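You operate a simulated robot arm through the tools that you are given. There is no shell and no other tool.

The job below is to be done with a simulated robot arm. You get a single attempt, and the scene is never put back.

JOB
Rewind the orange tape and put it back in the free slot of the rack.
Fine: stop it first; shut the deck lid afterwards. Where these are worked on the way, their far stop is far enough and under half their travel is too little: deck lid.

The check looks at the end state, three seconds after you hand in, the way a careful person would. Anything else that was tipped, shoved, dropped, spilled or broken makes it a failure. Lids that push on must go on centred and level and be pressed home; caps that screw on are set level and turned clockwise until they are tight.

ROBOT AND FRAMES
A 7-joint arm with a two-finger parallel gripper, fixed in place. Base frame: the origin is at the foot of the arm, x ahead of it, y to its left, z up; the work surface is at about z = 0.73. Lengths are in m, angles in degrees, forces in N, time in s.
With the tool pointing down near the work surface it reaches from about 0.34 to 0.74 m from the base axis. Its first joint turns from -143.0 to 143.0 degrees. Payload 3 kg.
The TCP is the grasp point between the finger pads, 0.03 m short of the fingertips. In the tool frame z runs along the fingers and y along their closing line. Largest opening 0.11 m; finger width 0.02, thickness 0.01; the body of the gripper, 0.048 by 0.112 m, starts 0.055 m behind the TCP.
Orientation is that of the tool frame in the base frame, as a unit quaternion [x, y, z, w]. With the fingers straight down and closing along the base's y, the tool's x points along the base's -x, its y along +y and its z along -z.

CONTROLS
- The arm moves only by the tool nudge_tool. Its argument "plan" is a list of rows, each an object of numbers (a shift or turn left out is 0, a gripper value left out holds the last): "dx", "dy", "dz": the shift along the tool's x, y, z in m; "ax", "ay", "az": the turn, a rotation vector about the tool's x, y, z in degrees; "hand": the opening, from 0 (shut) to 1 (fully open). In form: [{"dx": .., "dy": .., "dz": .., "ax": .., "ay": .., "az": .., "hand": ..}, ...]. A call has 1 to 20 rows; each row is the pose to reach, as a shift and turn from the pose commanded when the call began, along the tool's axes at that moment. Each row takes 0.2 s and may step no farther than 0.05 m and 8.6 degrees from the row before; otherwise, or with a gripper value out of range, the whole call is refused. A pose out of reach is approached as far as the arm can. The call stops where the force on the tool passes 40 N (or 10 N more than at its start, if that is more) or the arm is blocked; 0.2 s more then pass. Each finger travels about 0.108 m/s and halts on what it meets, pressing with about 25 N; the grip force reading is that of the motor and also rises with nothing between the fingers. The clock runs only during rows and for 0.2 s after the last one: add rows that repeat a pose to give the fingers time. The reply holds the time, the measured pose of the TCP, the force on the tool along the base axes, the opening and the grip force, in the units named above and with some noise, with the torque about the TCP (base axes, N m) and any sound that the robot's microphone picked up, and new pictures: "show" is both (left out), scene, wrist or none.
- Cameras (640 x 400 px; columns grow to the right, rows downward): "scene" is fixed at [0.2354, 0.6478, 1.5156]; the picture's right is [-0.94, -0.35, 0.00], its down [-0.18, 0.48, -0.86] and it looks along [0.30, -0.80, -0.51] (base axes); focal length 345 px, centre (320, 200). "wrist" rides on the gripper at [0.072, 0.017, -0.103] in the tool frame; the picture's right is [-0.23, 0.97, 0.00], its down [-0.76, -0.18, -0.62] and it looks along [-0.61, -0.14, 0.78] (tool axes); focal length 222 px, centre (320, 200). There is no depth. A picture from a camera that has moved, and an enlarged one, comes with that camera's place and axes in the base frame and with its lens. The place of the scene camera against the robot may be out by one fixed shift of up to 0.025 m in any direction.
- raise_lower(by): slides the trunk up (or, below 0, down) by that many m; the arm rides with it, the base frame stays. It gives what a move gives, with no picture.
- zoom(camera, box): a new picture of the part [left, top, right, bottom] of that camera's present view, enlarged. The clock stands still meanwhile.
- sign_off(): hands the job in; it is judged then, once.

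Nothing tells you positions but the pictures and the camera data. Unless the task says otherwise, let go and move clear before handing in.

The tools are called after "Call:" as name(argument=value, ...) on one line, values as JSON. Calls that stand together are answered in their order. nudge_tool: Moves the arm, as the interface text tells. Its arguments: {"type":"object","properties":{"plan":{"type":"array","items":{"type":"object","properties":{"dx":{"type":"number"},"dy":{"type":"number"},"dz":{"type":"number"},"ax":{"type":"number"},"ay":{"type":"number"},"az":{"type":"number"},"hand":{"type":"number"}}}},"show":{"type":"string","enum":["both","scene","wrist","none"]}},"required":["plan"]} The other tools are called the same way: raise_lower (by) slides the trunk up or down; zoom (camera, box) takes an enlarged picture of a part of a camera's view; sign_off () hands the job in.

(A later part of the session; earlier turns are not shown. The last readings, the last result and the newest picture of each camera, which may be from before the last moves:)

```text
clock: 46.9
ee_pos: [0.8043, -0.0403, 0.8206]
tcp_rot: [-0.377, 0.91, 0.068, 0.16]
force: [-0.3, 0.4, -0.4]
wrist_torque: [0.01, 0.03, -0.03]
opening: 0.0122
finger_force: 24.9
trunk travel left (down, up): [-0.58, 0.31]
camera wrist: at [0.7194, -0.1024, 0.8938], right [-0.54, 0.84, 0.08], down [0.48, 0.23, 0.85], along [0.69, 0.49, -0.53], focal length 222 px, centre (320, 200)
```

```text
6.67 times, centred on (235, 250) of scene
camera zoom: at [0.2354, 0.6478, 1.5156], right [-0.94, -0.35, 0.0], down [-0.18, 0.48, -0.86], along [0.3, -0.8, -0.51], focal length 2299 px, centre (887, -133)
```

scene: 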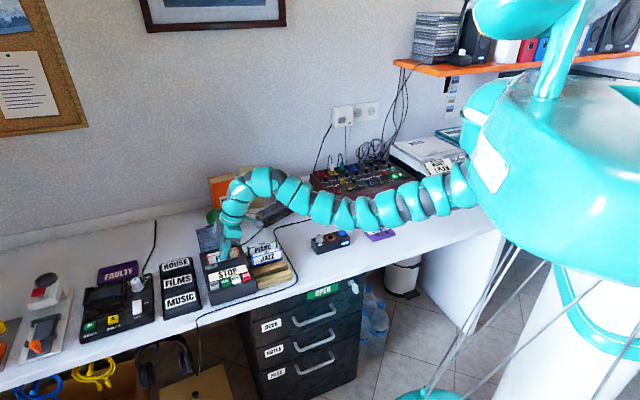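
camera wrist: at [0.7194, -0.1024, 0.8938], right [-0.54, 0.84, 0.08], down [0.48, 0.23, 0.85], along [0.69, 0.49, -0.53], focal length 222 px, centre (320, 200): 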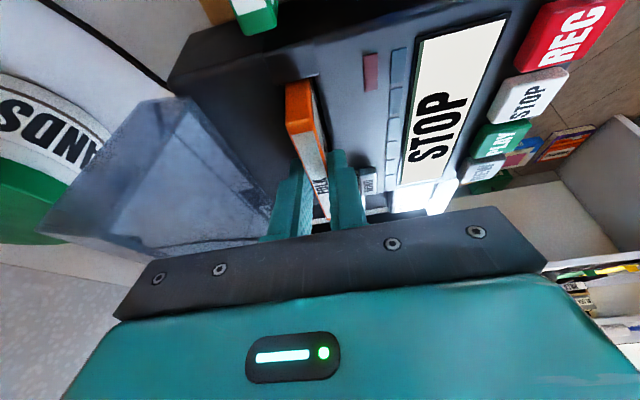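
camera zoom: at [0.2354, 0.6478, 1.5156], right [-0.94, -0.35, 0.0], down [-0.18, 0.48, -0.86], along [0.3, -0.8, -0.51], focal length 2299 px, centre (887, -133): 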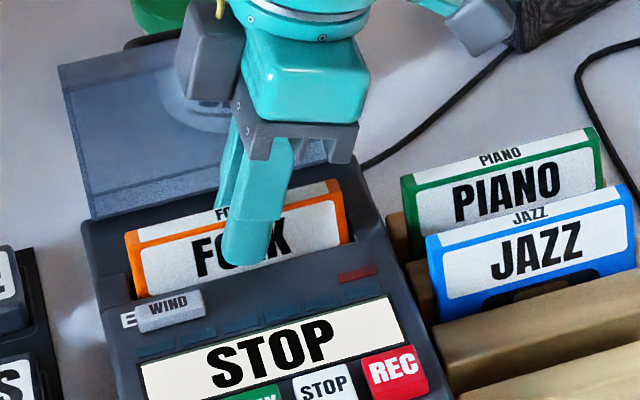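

The tape is held at a 12 mm opening. I'll lift it straight up out of the deck.

Call:
nudge_tool(plan=[{"dz": 0, "hand": 0}, {"dx": -0.0034, "dz": -0.0094}, {"dx": -0.0069, "dz": -0.0188}, {"dx": -0.0103, "dz": -0.0282}, {"dx": -0.0138, "dz": -0.0376}, {"dx": -0.0172, "dz": -0.047}, {"dx": -0.0206, "dz": -0.0564}, {"dx": -0.0241, "dz": -0.0658}, {"dx": -0.0275, "dz": -0.0752}, {"dx": -0.0344, "dz": -0.094}, {"dx": -0.0344, "dz": -0.094}], show="both")

Call:
zoom(camera="scene", box=[190, 190, 310, 290])

```text
clock: 49.3
ee_pos: [0.8044, -0.04, 0.9208]
tcp_rot: [-0.376, 0.91, 0.067, 0.16]
force: [0.4, 0.1, -0.4]
wrist_torque: [0.0, -0.03, 0.0]
opening: 0.0124
finger_force: 25.4
trunk travel left (down, up): [-0.58, 0.31]
camera wrist: at [0.7197, -0.1024, 0.9943], right [-0.54, 0.84, 0.08], down [0.48, 0.23, 0.85], along [0.69, 0.49, -0.53], focal length 222 px, centre (320, 200)
```

scene: 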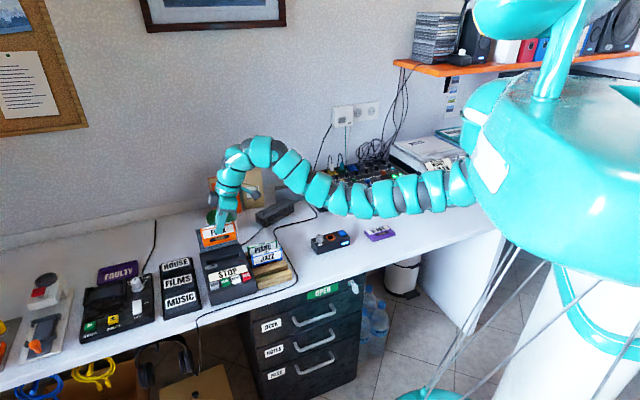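
wrist: 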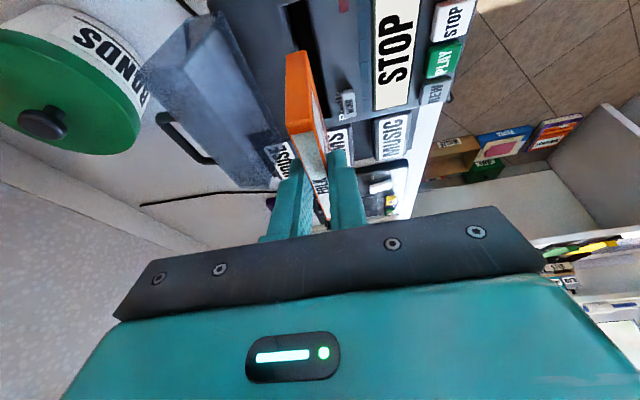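

```text
4.00 times, centred on (250, 240) of scene
camera zoom: at [0.2354, 0.6478, 1.5156], right [-0.94, -0.35, 0.0], down [-0.18, 0.48, -0.86], along [0.3, -0.8, -0.51], focal length 1380 px, centre (600, 40)
```

zoom: 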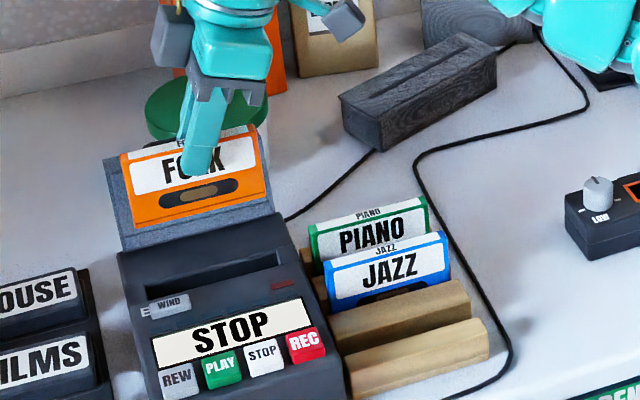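

The tape is out and hanging level. The free front slot is near (0.65, -0.057), much closer in, so I'll raise the trunk back up to its original height for a better arm posture there.

Call:
raise_lower(by=0.12)

```text
clock: 50.8
ee_pos: [0.8026, -0.0413, 1.042]
tcp_rot: [-0.377, 0.91, 0.068, 0.16]
force: [0.5, -1.0, -0.7]
wrist_torque: [-0.01, 0.01, 0.01]
opening: 0.0123
finger_force: 24.7
trunk travel left (down, up): [-0.7, 0.19]
```

The trunk is back up. Now I'll carry the tape over to hover above the rack's free slot.

Call:
nudge_tool(plan=[{"dx": 0.0258, "dy": 0.0161, "dz": 0.007}, {"dx": 0.0516, "dy": 0.0323, "dz": 0.0139}, {"dx": 0.0774, "dy": 0.0484, "dz": 0.0209}, {"dx": 0.1031, "dy": 0.0645, "dz": 0.0278}, {"dx": 0.1289, "dy": 0.0807, "dz": 0.0348}, {"dx": 0.1547, "dy": 0.0968, "dz": 0.0417}, {"dx": 0.1547, "dy": 0.0968, "dz": 0.0417}], show="both")

Call:
zoom(camera="wrist", box=[180, 0, 460, 240])

Call:
zoom(camera="scene", box=[200, 190, 320, 300])

```text
clock: 52.4
ee_pos: [0.6429, -0.0661, 0.9486]
tcp_rot: [-0.377, 0.91, 0.068, 0.16]
force: [-0.1, -0.4, -0.2]
wrist_torque: [-0.01, 0.03, -0.02]
opening: 0.0118
finger_force: 24.9
trunk travel left (down, up): [-0.7, 0.19]
camera wrist: at [0.5584, -0.1273, 1.0214], right [-0.54, 0.84, 0.08], down [0.48, 0.23, 0.85], along [0.69, 0.49, -0.53], focal length 222 px, centre (320, 200)
```

scene: 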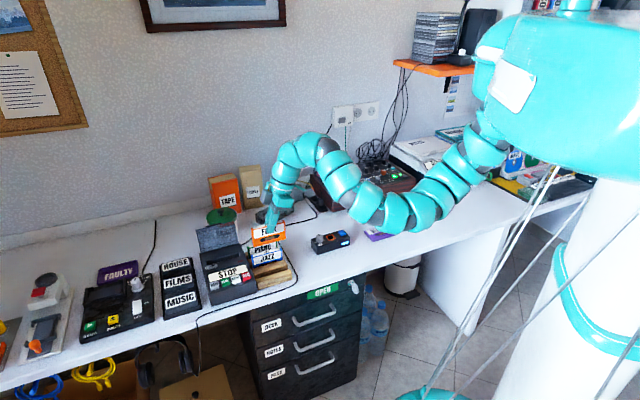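
wrist: 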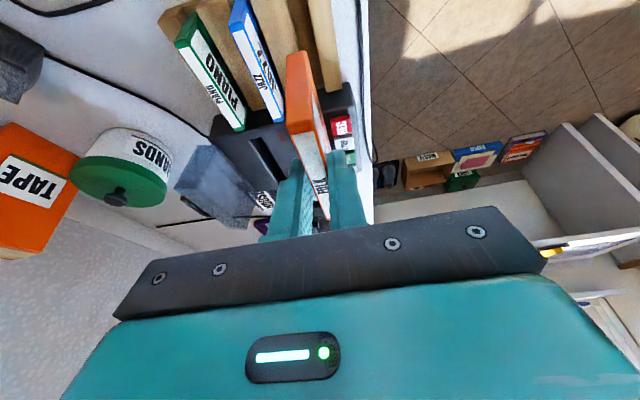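

```text
1.67 times, centred on (320, 120) of wrist
camera zoom: at [0.5584, -0.1273, 1.0214], right [-0.54, 0.84, 0.08], down [0.48, 0.23, 0.85], along [0.69, 0.49, -0.53], focal length 370 px, centre (320, 333)
```

zoom: 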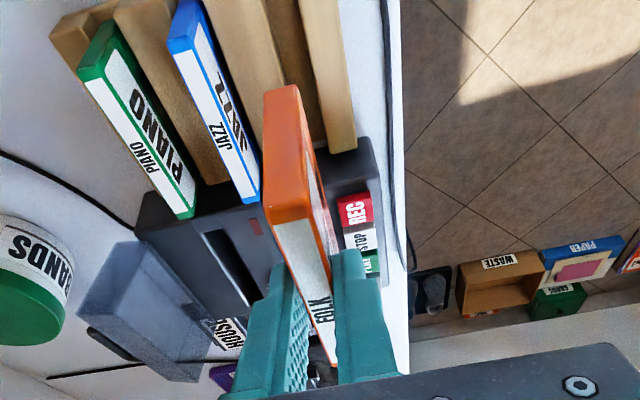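

```text
3.64 times, centred on (260, 245) of scene
camera zoom: at [0.2354, 0.6478, 1.5156], right [-0.94, -0.35, 0.0], down [-0.18, 0.48, -0.86], along [0.3, -0.8, -0.51], focal length 1254 px, centre (538, 36)
```

zoom: 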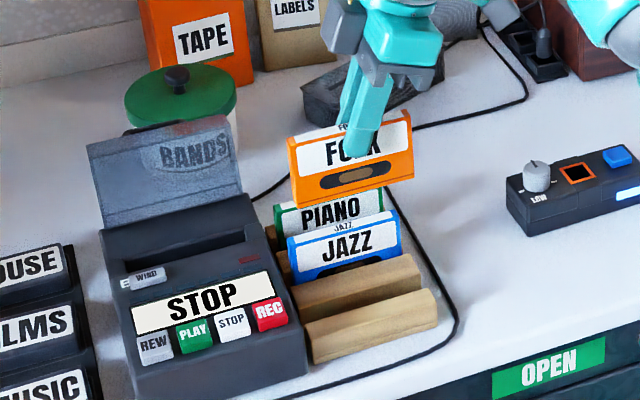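

The tape hovers above the rack. I'll zoom in on the free slot and its bars from the wrist camera.

Call:
zoom(camera="wrist", box=[230, 0, 370, 100])

Call:
zoom(camera="scene", box=[245, 245, 305, 300])

```text
4.00 times, centred on (300, 50) of wrist
camera zoom: at [0.5584, -0.1273, 1.0214], right [-0.54, 0.84, 0.08], down [0.48, 0.23, 0.85], along [0.69, 0.49, -0.53], focal length 888 px, centre (400, 800)
```

zoom: 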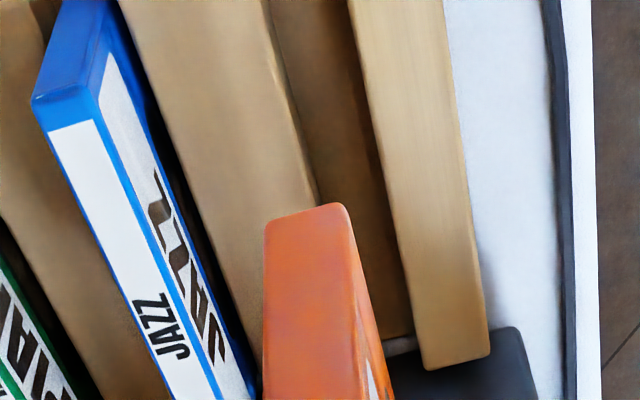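

```text
7.27 times, centred on (275, 272) of scene
camera zoom: at [0.2354, 0.6478, 1.5156], right [-0.94, -0.35, 0.0], down [-0.18, 0.48, -0.86], along [0.3, -0.8, -0.51], focal length 2508 px, centre (647, -327)
```

zoom: 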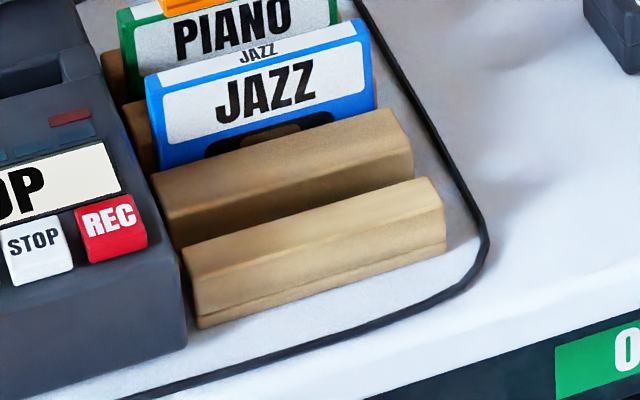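

From two views the free slot spans about 18 mm centred at the tape's current line, bar tops are at z≈0.764, and the tape is 12 mm thick and only about 1.4 mm off centre. I'll correct that and lower to just above the bars for a check.

Call:
nudge_tool(plan=[{"dx": 0.008, "dy": 0.0012, "dz": 0.0206}, {"dx": 0.0162, "dy": 0.0012, "dz": 0.0413}, {"dx": 0.0243, "dy": 0.0012, "dz": 0.062}, {"dx": 0.0324, "dy": 0.0012, "dz": 0.0826}, {"dx": 0.0324, "dy": 0.0012, "dz": 0.0826}], show="both")

Call:
zoom(camera="wrist", box=[200, 0, 420, 160])

Call:
zoom(camera="scene", box=[235, 225, 315, 300])

```text
clock: 53.6
ee_pos: [0.6413, -0.0644, 0.8609]
tcp_rot: [-0.377, 0.909, 0.068, 0.16]
force: [0.3, -0.6, -0.2]
wrist_torque: [-0.02, -0.01, 0.0]
opening: 0.012
finger_force: 25.5
trunk travel left (down, up): [-0.7, 0.19]
camera wrist: at [0.5565, -0.1263, 0.9333], right [-0.54, 0.84, 0.08], down [0.48, 0.23, 0.85], along [0.69, 0.49, -0.53], focal length 222 px, centre (320, 200)
```

scene: 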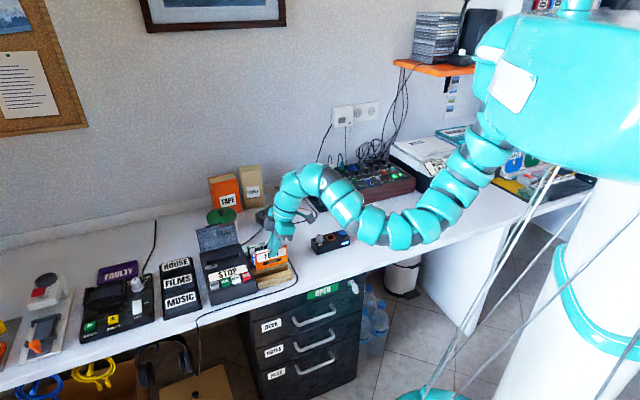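
wrist: 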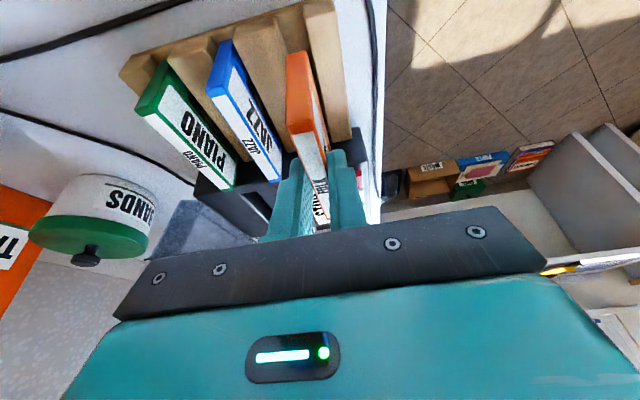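

```text
2.50 times, centred on (310, 80) of wrist
camera zoom: at [0.5565, -0.1263, 0.9333], right [-0.54, 0.84, 0.08], down [0.48, 0.23, 0.85], along [0.69, 0.49, -0.53], focal length 555 px, centre (345, 500)
```

zoom: 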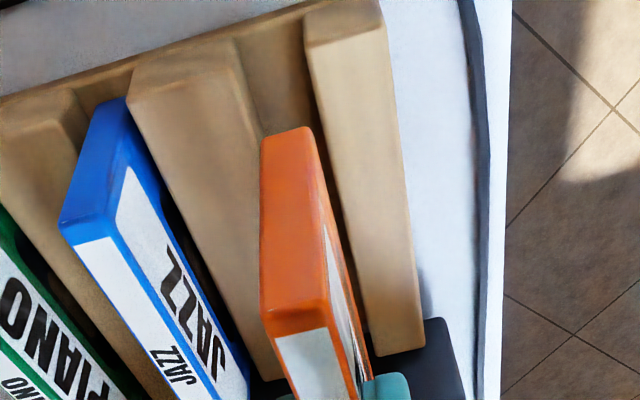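

```text
5.33 times, centred on (275, 262) of scene
camera zoom: at [0.2354, 0.6478, 1.5156], right [-0.94, -0.35, 0.0], down [-0.18, 0.48, -0.86], along [0.3, -0.8, -0.51], focal length 1839 px, centre (560, -133)
```

zoom: 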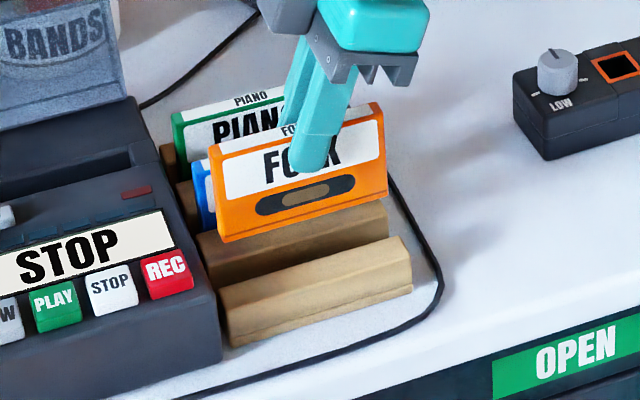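

The tape's bottom edge lines up over the slot to within about 1 mm with roughly 3 mm of clearance each side. I'll nudge 1 mm rearward and lower it into the slot.

Call:
nudge_tool(plan=[{"dx": 0.0034, "dy": -0.001, "dz": 0.0094}, {"dx": 0.0069, "dy": -0.001, "dz": 0.0188}, {"dx": 0.0103, "dy": -0.001, "dz": 0.0282}, {"dx": 0.0103, "dy": -0.001, "dz": 0.0282}], show="both")

Call:
zoom(camera="wrist", box=[200, 20, 420, 180])

Call:
zoom(camera="scene", box=[235, 225, 315, 300])

```text
clock: 54.6
ee_pos: [0.6394, -0.0669, 0.8307]
tcp_rot: [-0.377, 0.91, 0.068, 0.161]
force: [0.5, -0.3, -0.4]
wrist_torque: [-0.01, 0.02, -0.02]
opening: 0.0124
finger_force: 24.8
trunk travel left (down, up): [-0.7, 0.19]
camera wrist: at [0.5561, -0.1275, 0.9036], right [-0.54, 0.84, 0.08], down [0.48, 0.23, 0.85], along [0.69, 0.49, -0.53], focal length 222 px, centre (320, 200)
```

scene: 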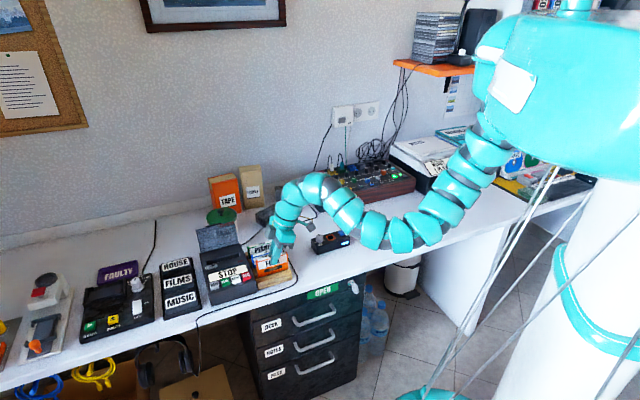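
wrist: 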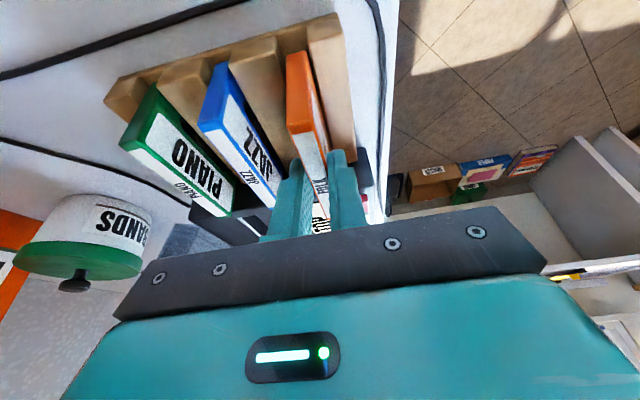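

```text
2.50 times, centred on (310, 100) of wrist
camera zoom: at [0.5561, -0.1275, 0.9036], right [-0.54, 0.84, 0.08], down [0.48, 0.23, 0.85], along [0.69, 0.49, -0.53], focal length 555 px, centre (345, 450)
```

zoom: 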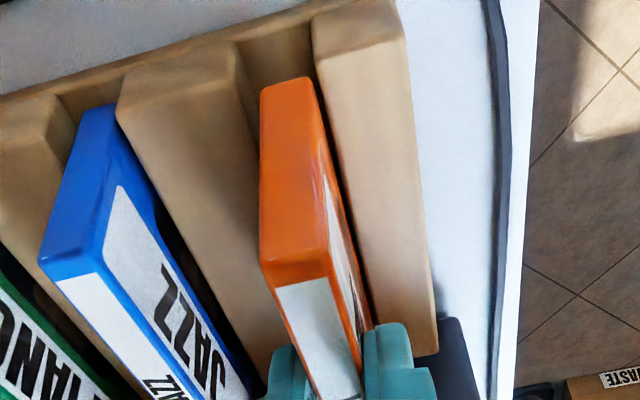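

```text
5.33 times, centred on (275, 262) of scene
camera zoom: at [0.2354, 0.6478, 1.5156], right [-0.94, -0.35, 0.0], down [-0.18, 0.48, -0.86], along [0.3, -0.8, -0.51], focal length 1839 px, centre (560, -133)
```

zoom: 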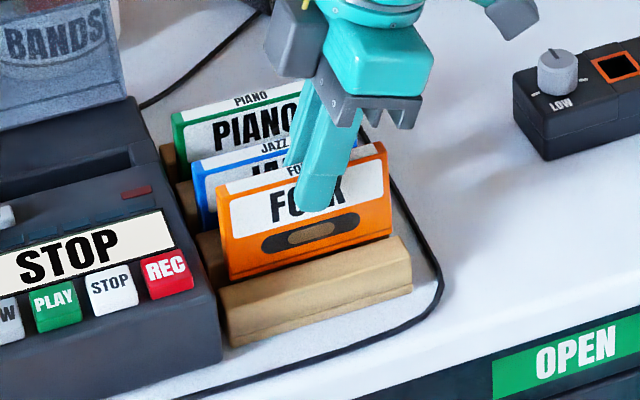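

The tape has entered the slot with no contact force. I'll lower it further in small steps until it touches the bottom.

Call:
nudge_tool(plan=[{"dx": 0.0014, "dz": 0.0038}, {"dx": 0.0028, "dz": 0.0075}, {"dx": 0.0034, "dz": 0.0094}, {"dx": 0.0041, "dz": 0.0113}, {"dx": 0.0041, "dz": 0.0113}], show="none")

Call:
zoom(camera="wrist", box=[200, 20, 420, 180])

Call:
zoom(camera="scene", box=[235, 225, 315, 300])

```text
clock: 55.8
ee_pos: [0.6401, -0.0661, 0.8169]
tcp_rot: [-0.377, 0.91, 0.068, 0.16]
force: [0.1, -0.4, -0.5]
wrist_torque: [-0.01, 0.0, 0.03]
opening: 0.0118
finger_force: 25.2
trunk travel left (down, up): [-0.7, 0.19]
```

```text
2.50 times, centred on (310, 100) of wrist
camera zoom: at [0.5562, -0.1274, 0.8912], right [-0.54, 0.84, 0.08], down [0.48, 0.23, 0.85], along [0.69, 0.49, -0.53], focal length 555 px, centre (345, 450)
```

zoom: 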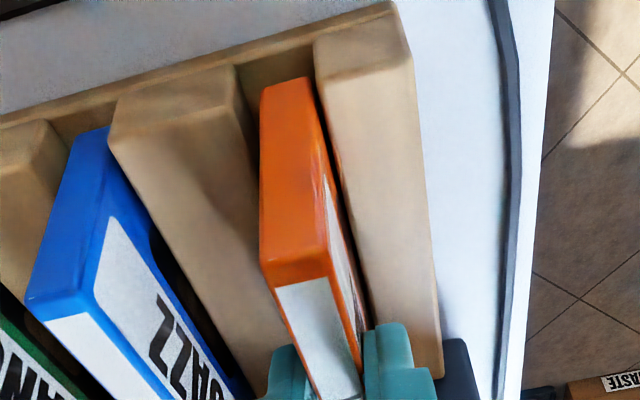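

```text
5.33 times, centred on (275, 262) of scene
camera zoom: at [0.2354, 0.6478, 1.5156], right [-0.94, -0.35, 0.0], down [-0.18, 0.48, -0.86], along [0.3, -0.8, -0.51], focal length 1839 px, centre (560, -133)
```

zoom: 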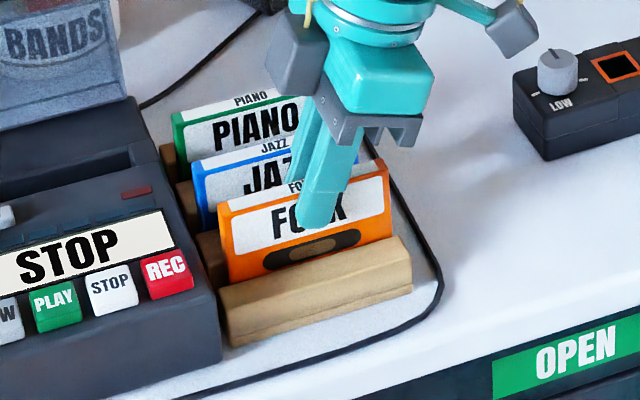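

Still no contact, and the tape sits a little higher than JAZZ does. I'll keep lowering slowly.

Call:
nudge_tool(plan=[{"dx": 0.0007, "dz": 0.0019}, {"dx": 0.0014, "dz": 0.0038}, {"dx": 0.0021, "dz": 0.0056}, {"dx": 0.0028, "dz": 0.0075}, {"dx": 0.0028, "dz": 0.0075}], show="none")

Call:
zoom(camera="scene", box=[235, 225, 315, 300])

```text
clock: 57.0
ee_pos: [0.6407, -0.0655, 0.8097]
tcp_rot: [-0.378, 0.909, 0.069, 0.16]
force: [0.4, -0.6, 0.4]
wrist_torque: [-0.02, -0.01, -0.02]
opening: 0.0119
finger_force: 24.9
trunk travel left (down, up): [-0.7, 0.19]
```

```text
5.33 times, centred on (275, 262) of scene
camera zoom: at [0.2354, 0.6478, 1.5156], right [-0.94, -0.35, 0.0], down [-0.18, 0.48, -0.86], along [0.3, -0.8, -0.51], focal length 1839 px, centre (560, -133)
```

zoom: 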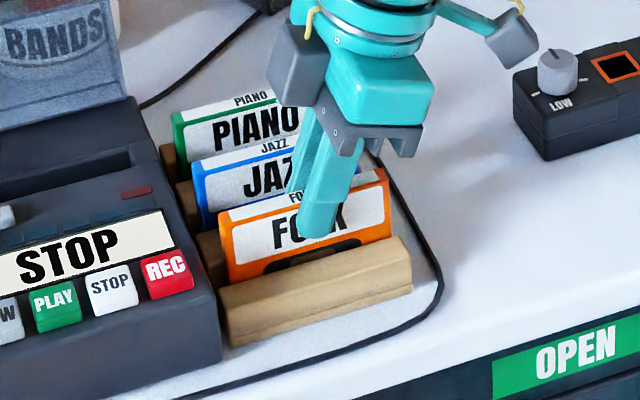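

Nearly level with its neighbours now and still no contact. I'll go a few millimetres more.

Call:
nudge_tool(plan=[{"dx": 0.0005, "dz": 0.0014}, {"dx": 0.001, "dz": 0.0028}, {"dx": 0.0015, "dz": 0.0042}, {"dx": 0.002, "dz": 0.0056}, {"dx": 0.002, "dz": 0.0056}], show="wrist")

Call:
zoom(camera="scene", box=[235, 225, 315, 300])

```text
clock: 58.2
ee_pos: [0.6419, -0.0662, 0.8074]
tcp_rot: [-0.377, 0.909, 0.066, 0.165]
force: [3.8, -2.6, 39.0]
wrist_torque: [-0.18, -0.14, -0.09]
opening: 0.0119
finger_force: 24.7
trunk travel left (down, up): [-0.7, 0.19]
camera wrist: at [0.5555, -0.1276, 0.8809], right [-0.54, 0.84, 0.08], down [0.47, 0.23, 0.85], along [0.7, 0.49, -0.52], focal length 222 px, centre (320, 200)
```

wrist: 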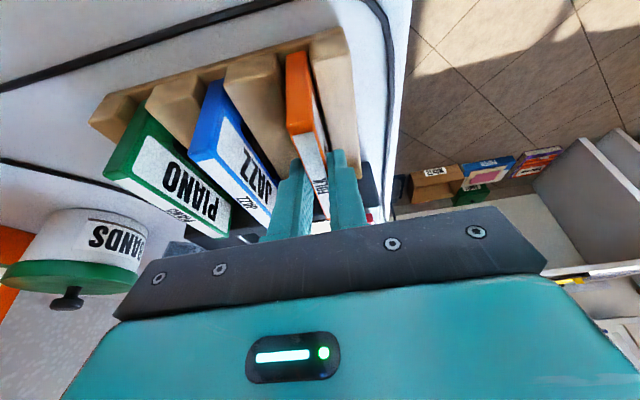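

```text
5.33 times, centred on (275, 262) of scene
camera zoom: at [0.2354, 0.6478, 1.5156], right [-0.94, -0.35, 0.0], down [-0.18, 0.48, -0.86], along [0.3, -0.8, -0.51], focal length 1839 px, centre (560, -133)
```

zoom: 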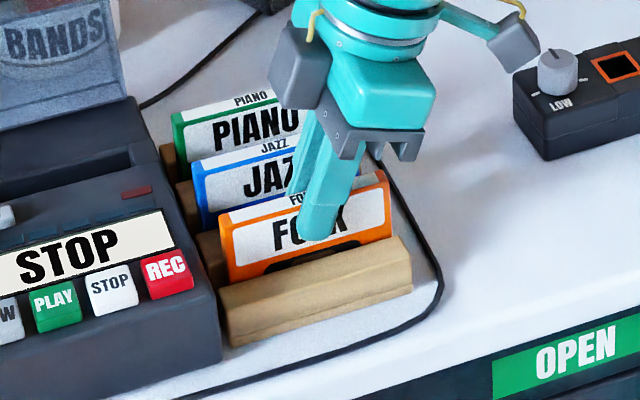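

The tape has touched bottom at 39 N. I'll unload a few millimetres, open the fingers modestly and retreat upward.

Call:
nudge_tool(plan=[{"dx": -0.0012, "dz": -0.0032}, {"dx": -0.0012, "dz": -0.0032}, {"dx": -0.0012, "dz": -0.0032, "hand": 0.2}, {"dx": -0.0012, "dz": -0.0032, "hand": 0.28}, {"dx": -0.0012, "dz": -0.0032, "hand": 0.28}], show="wrist")

Call:
zoom(camera="wrist", box=[200, 40, 420, 220])

Call:
zoom(camera="scene", box=[235, 225, 315, 300])

```text
clock: 59.4
ee_pos: [0.6408, -0.0656, 0.807]
tcp_rot: [-0.377, 0.91, 0.068, 0.16]
force: [-0.3, 0.4, -0.4]
wrist_torque: [0.02, 0.03, -0.02]
opening: 0.031
finger_force: 0.1
trunk travel left (down, up): [-0.7, 0.19]
camera wrist: at [0.5561, -0.1276, 0.8811], right [-0.54, 0.84, 0.08], down [0.48, 0.23, 0.85], along [0.69, 0.49, -0.53], focal length 222 px, centre (320, 200)
```

wrist: 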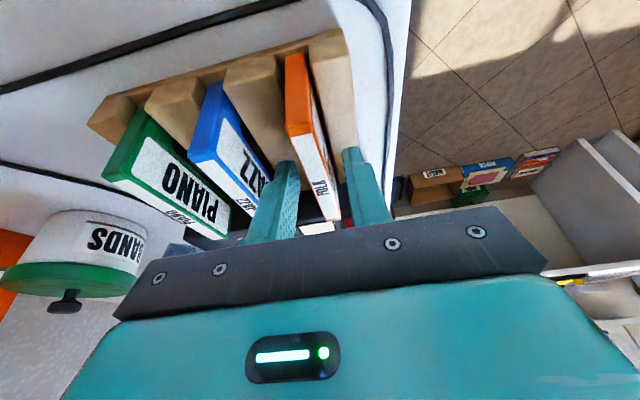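

```text
2.22 times, centred on (310, 130) of wrist
camera zoom: at [0.5561, -0.1276, 0.8811], right [-0.54, 0.84, 0.08], down [0.48, 0.23, 0.85], along [0.69, 0.49, -0.53], focal length 494 px, centre (342, 356)
```

zoom: 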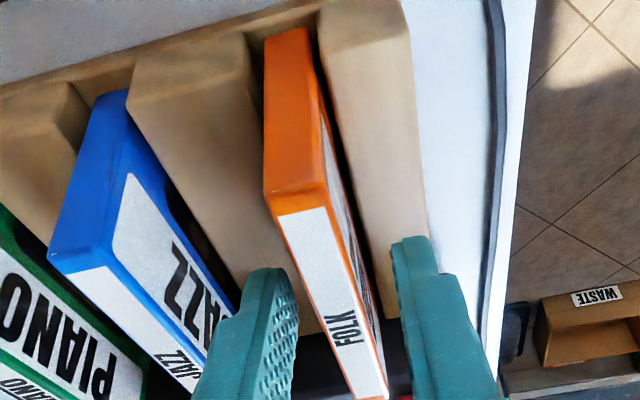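

```text
5.33 times, centred on (275, 262) of scene
camera zoom: at [0.2354, 0.6478, 1.5156], right [-0.94, -0.35, 0.0], down [-0.18, 0.48, -0.86], along [0.3, -0.8, -0.51], focal length 1839 px, centre (560, -133)
```

zoom: 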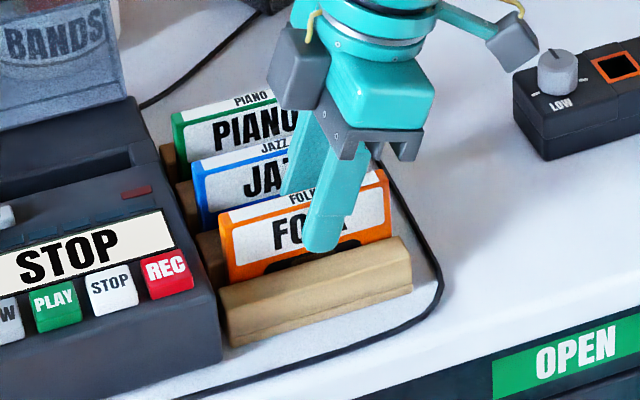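

The tape stands in the slot and both fingers are clear of it. I'll retract straight up.

Call:
nudge_tool(plan=[{"dx": -0.0069, "dz": -0.0188}, {"dx": -0.0138, "dz": -0.0376}, {"dx": -0.0241, "dz": -0.0658}, {"dx": -0.0344, "dz": -0.094}, {"dx": -0.0448, "dz": -0.1222}, {"dx": -0.0448, "dz": -0.1222}], show="both")

Call:
zoom(camera="scene", box=[185, 200, 315, 300])

Call:
zoom(camera="wrist", box=[140, 0, 400, 240])

```text
clock: 60.8
ee_pos: [0.6411, -0.0662, 0.9372]
tcp_rot: [-0.377, 0.91, 0.068, 0.16]
force: [-0.6, 1.3, 0.5]
wrist_torque: [0.03, 0.02, 0.02]
opening: 0.0308
finger_force: 0.0
trunk travel left (down, up): [-0.7, 0.19]
camera wrist: at [0.5563, -0.1275, 1.0107], right [-0.54, 0.84, 0.08], down [0.48, 0.23, 0.85], along [0.69, 0.49, -0.53], focal length 222 px, centre (320, 200)
```

scene: 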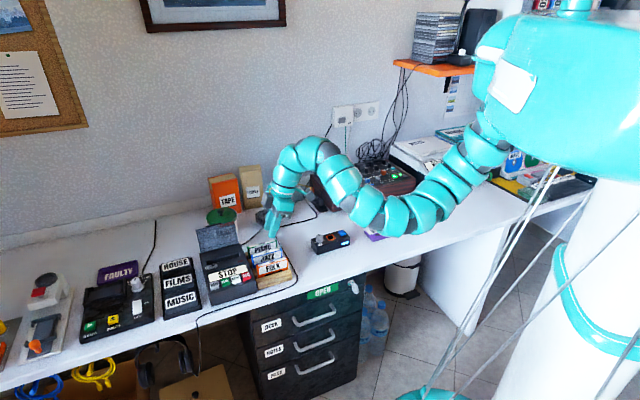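
wrist: 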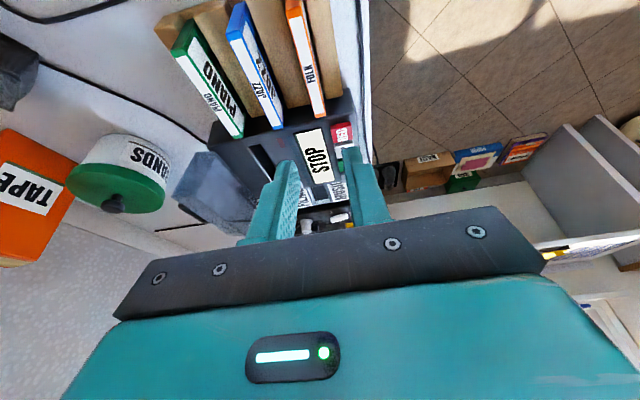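

```text
4.00 times, centred on (250, 250) of scene
camera zoom: at [0.2354, 0.6478, 1.5156], right [-0.94, -0.35, 0.0], down [-0.18, 0.48, -0.86], along [0.3, -0.8, -0.51], focal length 1380 px, centre (600, 0)
```

zoom: 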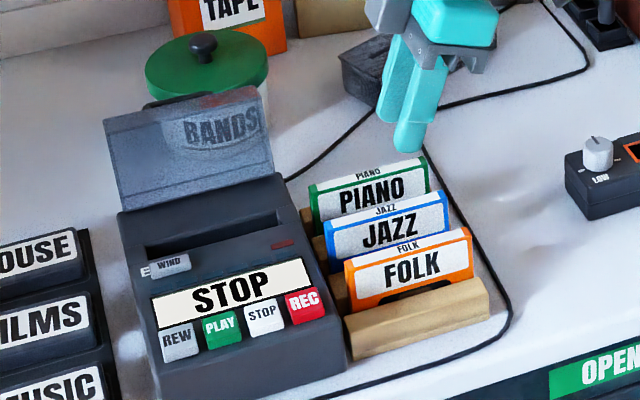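

```text
1.67 times, centred on (270, 120) of wrist
camera zoom: at [0.5563, -0.1275, 1.0107], right [-0.54, 0.84, 0.08], down [0.48, 0.23, 0.85], along [0.69, 0.49, -0.53], focal length 370 px, centre (403, 333)
```

zoom: 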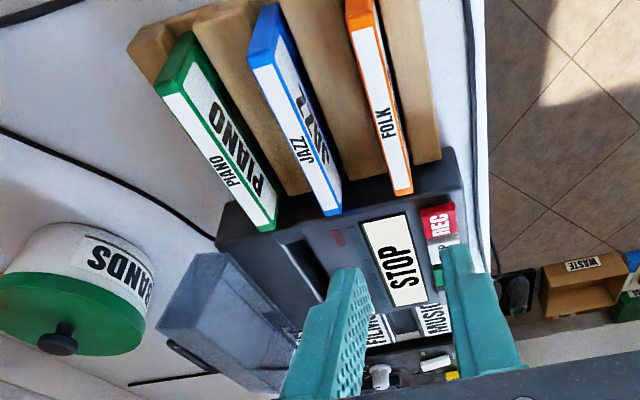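

All three tapes now stand neatly in the rack with FOLK in the front slot. Next is shutting the lid, so I'll go back out over the deck, then lower the trunk again for reach.

Call:
nudge_tool(plan=[{"dx": -0.0267, "dy": -0.0161, "dz": -0.0089}, {"dx": -0.0533, "dy": -0.0321, "dz": -0.0178}, {"dx": -0.08, "dy": -0.0482, "dz": -0.0267}, {"dx": -0.1067, "dy": -0.0643, "dz": -0.0356}, {"dx": -0.1333, "dy": -0.0803, "dz": -0.0445}, {"dx": -0.16, "dy": -0.0964, "dz": -0.0534}, {"dx": -0.16, "dy": -0.0964, "dz": -0.0534}], show="scene")

```text
clock: 62.4
ee_pos: [0.8021, -0.0414, 1.0427]
tcp_rot: [-0.376, 0.91, 0.067, 0.161]
force: [0.8, 0.9, -0.4]
wrist_torque: [-0.01, 0.0, 0.01]
opening: 0.0307
finger_force: 0.1
trunk travel left (down, up): [-0.7, 0.19]
```

scene: 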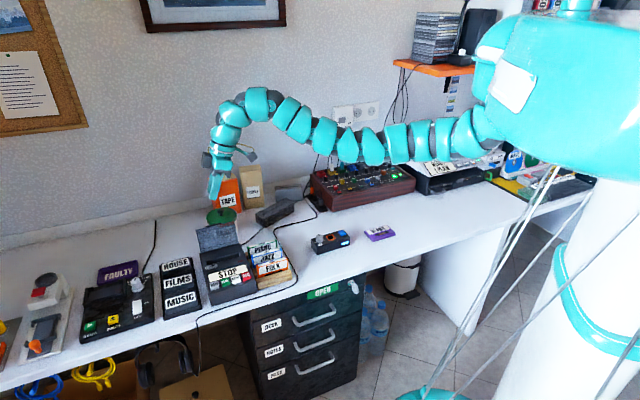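

The path is clear, so I'll lower the trunk by 0.12 as before.

Call:
raise_lower(by=-0.12)

```text
clock: 63.9
ee_pos: [0.8038, -0.0421, 0.9229]
tcp_rot: [-0.377, 0.909, 0.069, 0.16]
force: [-0.4, 0.4, -0.8]
wrist_torque: [0.04, 0.01, -0.04]
opening: 0.0309
finger_force: 0.0
trunk travel left (down, up): [-0.58, 0.31]
```

I'll move above the open lid's handle, restoring the earlier 15° outward tilt and a narrow finger opening.

Call:
nudge_tool(plan=[{"dx": -0.0086, "dz": -0.0235, "hand": 0.14}, {"dx": -0.003, "dy": -0.028, "dz": -0.028, "ax": 3.5, "ay": 3.1, "az": -0.6}, {"dx": 0.0, "dy": -0.056, "dz": -0.024, "ax": 7, "ay": 6.2, "az": -1.2}, {"dx": 0.0026, "dy": -0.0841, "dz": -0.0194, "ax": 10.6, "ay": 9.4, "az": -1.85}, {"dx": 0.0026, "dy": -0.0841, "dz": -0.0194, "ax": 10.6, "ay": 9.4, "az": -1.85}], show="both")

Call:
zoom(camera="wrist", box=[220, 60, 420, 240])

Call:
zoom(camera="scene", box=[180, 200, 280, 290])

```text
clock: 65.1
ee_pos: [0.8558, -0.1084, 0.9391]
tcp_rot: [-0.379, 0.916, -0.05, 0.12]
force: [0.1, -0.4, 0.0]
wrist_torque: [0.03, 0.0, -0.01]
opening: 0.0153
finger_force: 0.1
trunk travel left (down, up): [-0.58, 0.31]
camera wrist: at [0.7688, -0.1471, 1.0234], right [-0.51, 0.85, -0.14], down [0.48, 0.41, 0.77], along [0.71, 0.33, -0.62], focal length 222 px, centre (320, 200)
```

scene: 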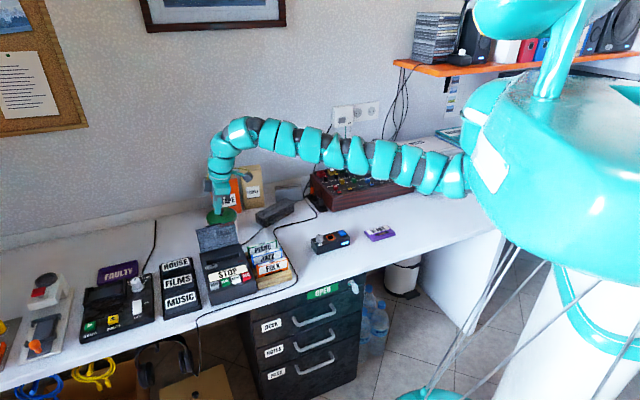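
wrist: 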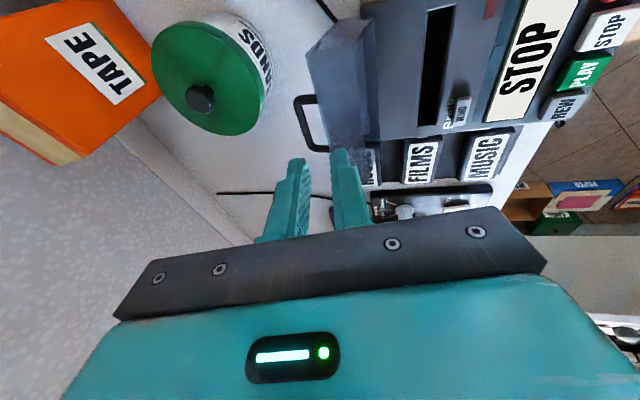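

```text
2.22 times, centred on (320, 150) of wrist
camera zoom: at [0.7688, -0.1471, 1.0234], right [-0.51, 0.85, -0.14], down [0.48, 0.41, 0.77], along [0.71, 0.33, -0.62], focal length 494 px, centre (320, 311)
```

zoom: 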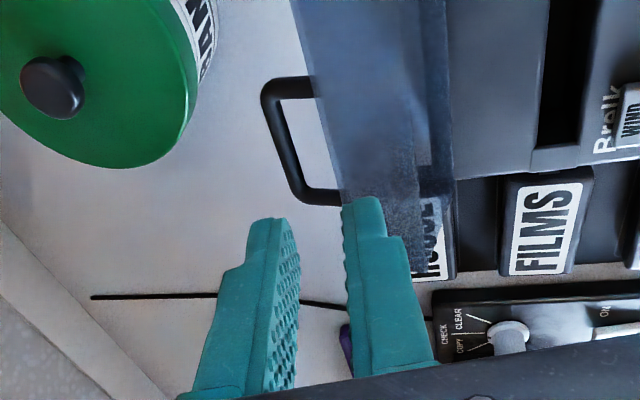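

```text
4.44 times, centred on (230, 245) of scene
camera zoom: at [0.2354, 0.6478, 1.5156], right [-0.94, -0.35, 0.0], down [-0.18, 0.48, -0.86], along [0.3, -0.8, -0.51], focal length 1533 px, centre (720, 0)
```

zoom: 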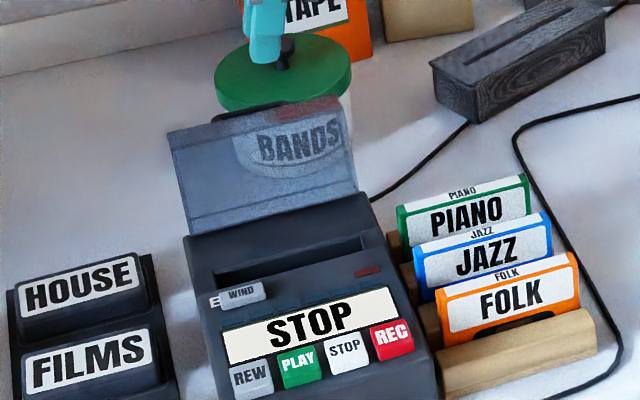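

The camera shows the lid has swung on to its far stop at about 100°, with the handle bar now near b-distance 0.719, z≈0.83, too far back to re-grip. Instead I'll straddle the lid edge with open fingers, one behind the handle and one in front of the lid, and swing it forward, so I first tilt a bit more and open up above it.

Call:
nudge_tool(plan=[{"dx": 0.0115, "dy": 0.003, "dz": 0.001, "ay": -6, "hand": 0.4}, {"dx": 0.0229, "dy": 0.0058, "dz": 0.003, "ay": -12, "hand": 0.6}, {"dx": 0.0229, "dy": 0.0058, "dz": 0.003, "ay": -12, "hand": 0.6}], show="both")

Call:
zoom(camera="wrist", box=[200, 40, 440, 240])

Call:
zoom(camera="scene", box=[180, 190, 280, 280])

```text
clock: 65.9
ee_pos: [0.8383, -0.1202, 0.9308]
tcp_rot: [-0.383, 0.898, -0.01, 0.217]
force: [-0.4, -0.8, -0.3]
wrist_torque: [0.0, 0.0, -0.01]
opening: 0.0662
finger_force: 0.0
trunk travel left (down, up): [-0.58, 0.31]
camera wrist: at [0.7409, -0.1732, 0.9954], right [-0.53, 0.85, -0.09], down [0.34, 0.31, 0.89], along [0.78, 0.43, -0.45], focal length 222 px, centre (320, 200)
```

scene: 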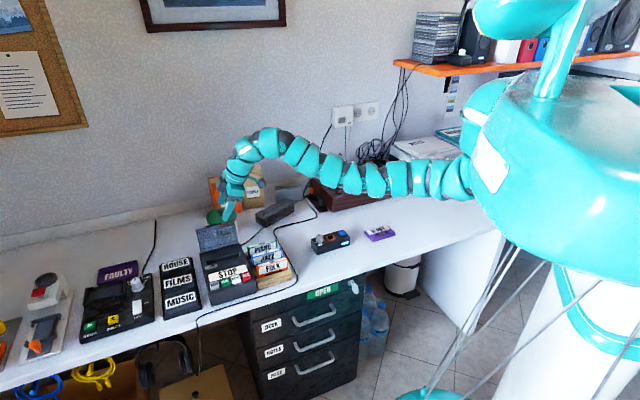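
wrist: 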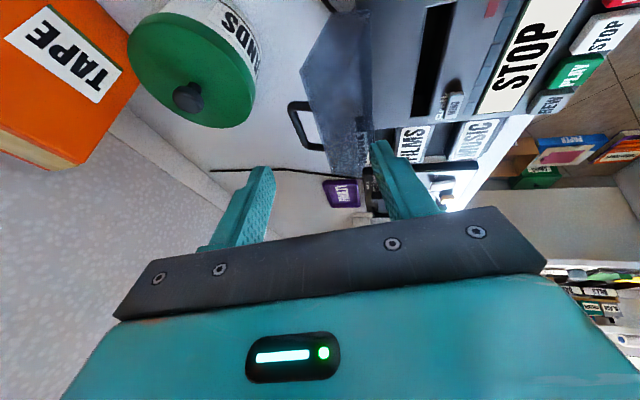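

```text
2.00 times, centred on (320, 140) of wrist
camera zoom: at [0.7409, -0.1732, 0.9954], right [-0.53, 0.85, -0.09], down [0.34, 0.31, 0.89], along [0.78, 0.43, -0.45], focal length 444 px, centre (320, 320)
```

zoom: 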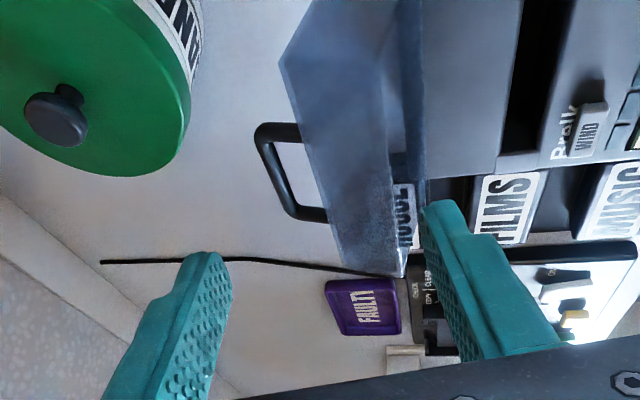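

```text
4.44 times, centred on (230, 235) of scene
camera zoom: at [0.2354, 0.6478, 1.5156], right [-0.94, -0.35, 0.0], down [-0.18, 0.48, -0.86], along [0.3, -0.8, -0.51], focal length 1533 px, centre (720, 44)
```

zoom: 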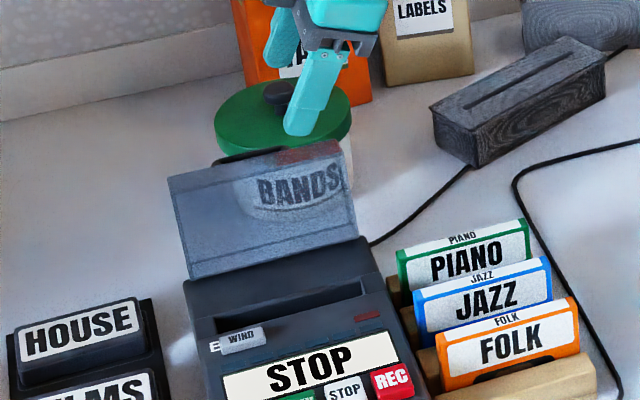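

The bar triangulates to about (0.894, -0.120, 0.838), consistent with the far stop. I'll descend along the tool axis with the rear finger passing behind the bar and the front finger inside the lid's open side, stopping halfway to check.

Call:
nudge_tool(plan=[{"dx": 0.0003, "dy": 0.0003, "dz": 0.025}, {"dx": 0.0006, "dy": 0.0006, "dz": 0.05}, {"dx": 0.0008, "dy": 0.0008, "dz": 0.065}, {"dx": 0.0008, "dy": 0.0008, "dz": 0.065}], show="wrist")

Call:
zoom(camera="wrist", box=[200, 40, 440, 240])

Call:
zoom(camera="scene", box=[180, 190, 280, 280])

```text
clock: 66.9
ee_pos: [0.8623, -0.1113, 0.8714]
tcp_rot: [-0.383, 0.898, -0.01, 0.216]
force: [0.0, 0.7, 0.1]
wrist_torque: [0.02, -0.03, 0.0]
opening: 0.0661
finger_force: 0.1
trunk travel left (down, up): [-0.58, 0.31]
camera wrist: at [0.7653, -0.1645, 0.936], right [-0.53, 0.85, -0.09], down [0.34, 0.31, 0.89], along [0.78, 0.43, -0.45], focal length 222 px, centre (320, 200)
```

wrist: 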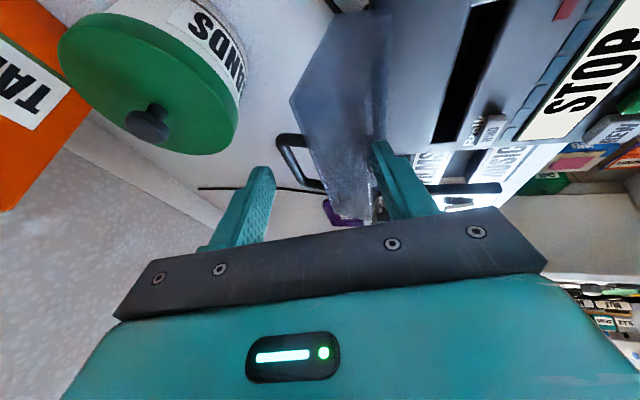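

```text
2.00 times, centred on (320, 140) of wrist
camera zoom: at [0.7653, -0.1645, 0.936], right [-0.53, 0.85, -0.09], down [0.34, 0.31, 0.89], along [0.78, 0.43, -0.45], focal length 444 px, centre (320, 320)
```

zoom: 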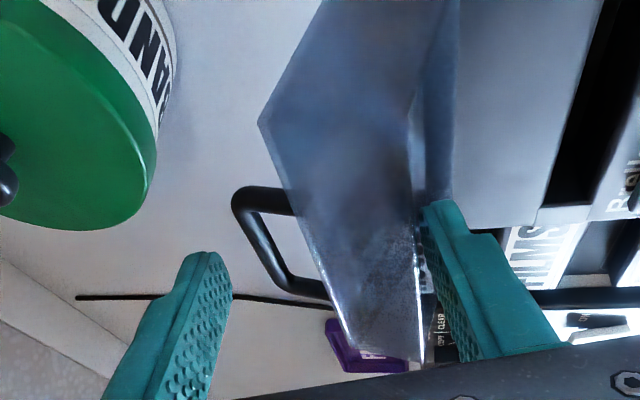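

```text
4.44 times, centred on (230, 235) of scene
camera zoom: at [0.2354, 0.6478, 1.5156], right [-0.94, -0.35, 0.0], down [-0.18, 0.48, -0.86], along [0.3, -0.8, -0.51], focal length 1533 px, centre (720, 44)
```

zoom: 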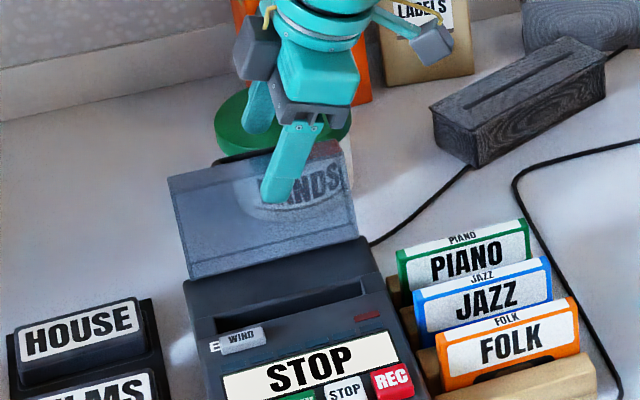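

The bar is now measured at z≈0.844 and the front finger clears the lid's lower edge by only about 3 mm. I'll shift 3 mm forward and go down just enough to hook about 14 mm below the bar.

Call:
nudge_tool(plan=[{"dy": 0.003, "dz": 0.0}, {"dy": 0.003, "dz": 0.01}, {"dy": 0.003, "dz": 0.021}, {"dy": 0.003, "dz": 0.021}], show="wrist")

Call:
zoom(camera="wrist", box=[200, 60, 440, 240])

Call:
zoom(camera="scene", box=[180, 190, 280, 280])

```text
clock: 67.9
ee_pos: [0.8685, -0.1054, 0.8538]
tcp_rot: [-0.382, 0.899, -0.01, 0.216]
force: [-0.5, -0.3, 0.2]
wrist_torque: [0.01, 0.01, -0.02]
opening: 0.066
finger_force: 0.1
trunk travel left (down, up): [-0.58, 0.31]
camera wrist: at [0.7716, -0.1587, 0.9165], right [-0.53, 0.85, -0.09], down [0.34, 0.31, 0.89], along [0.78, 0.43, -0.45], focal length 222 px, centre (320, 200)
```

wrist: 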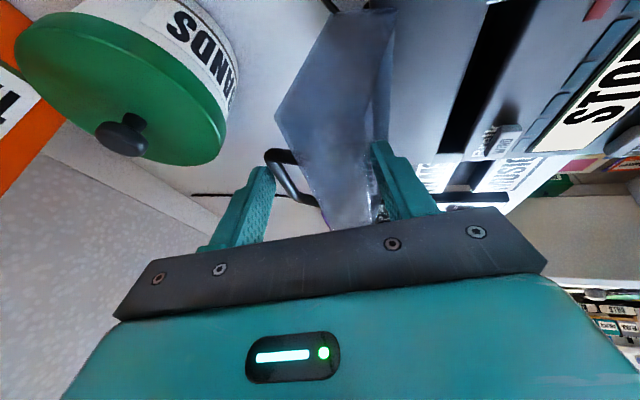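

```text
2.22 times, centred on (320, 150) of wrist
camera zoom: at [0.7716, -0.1587, 0.9165], right [-0.53, 0.85, -0.09], down [0.34, 0.31, 0.89], along [0.78, 0.43, -0.45], focal length 494 px, centre (320, 311)
```

zoom: 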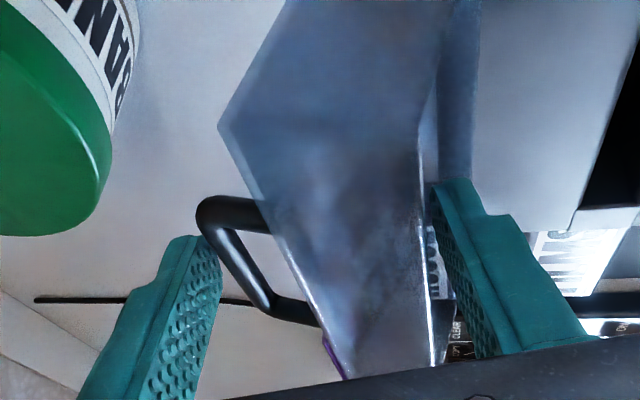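

```text
4.44 times, centred on (230, 235) of scene
camera zoom: at [0.2354, 0.6478, 1.5156], right [-0.94, -0.35, 0.0], down [-0.18, 0.48, -0.86], along [0.3, -0.8, -0.51], focal length 1533 px, centre (720, 44)
```

zoom: 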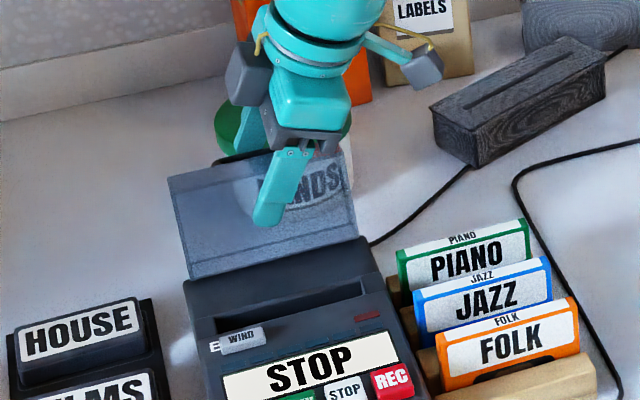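

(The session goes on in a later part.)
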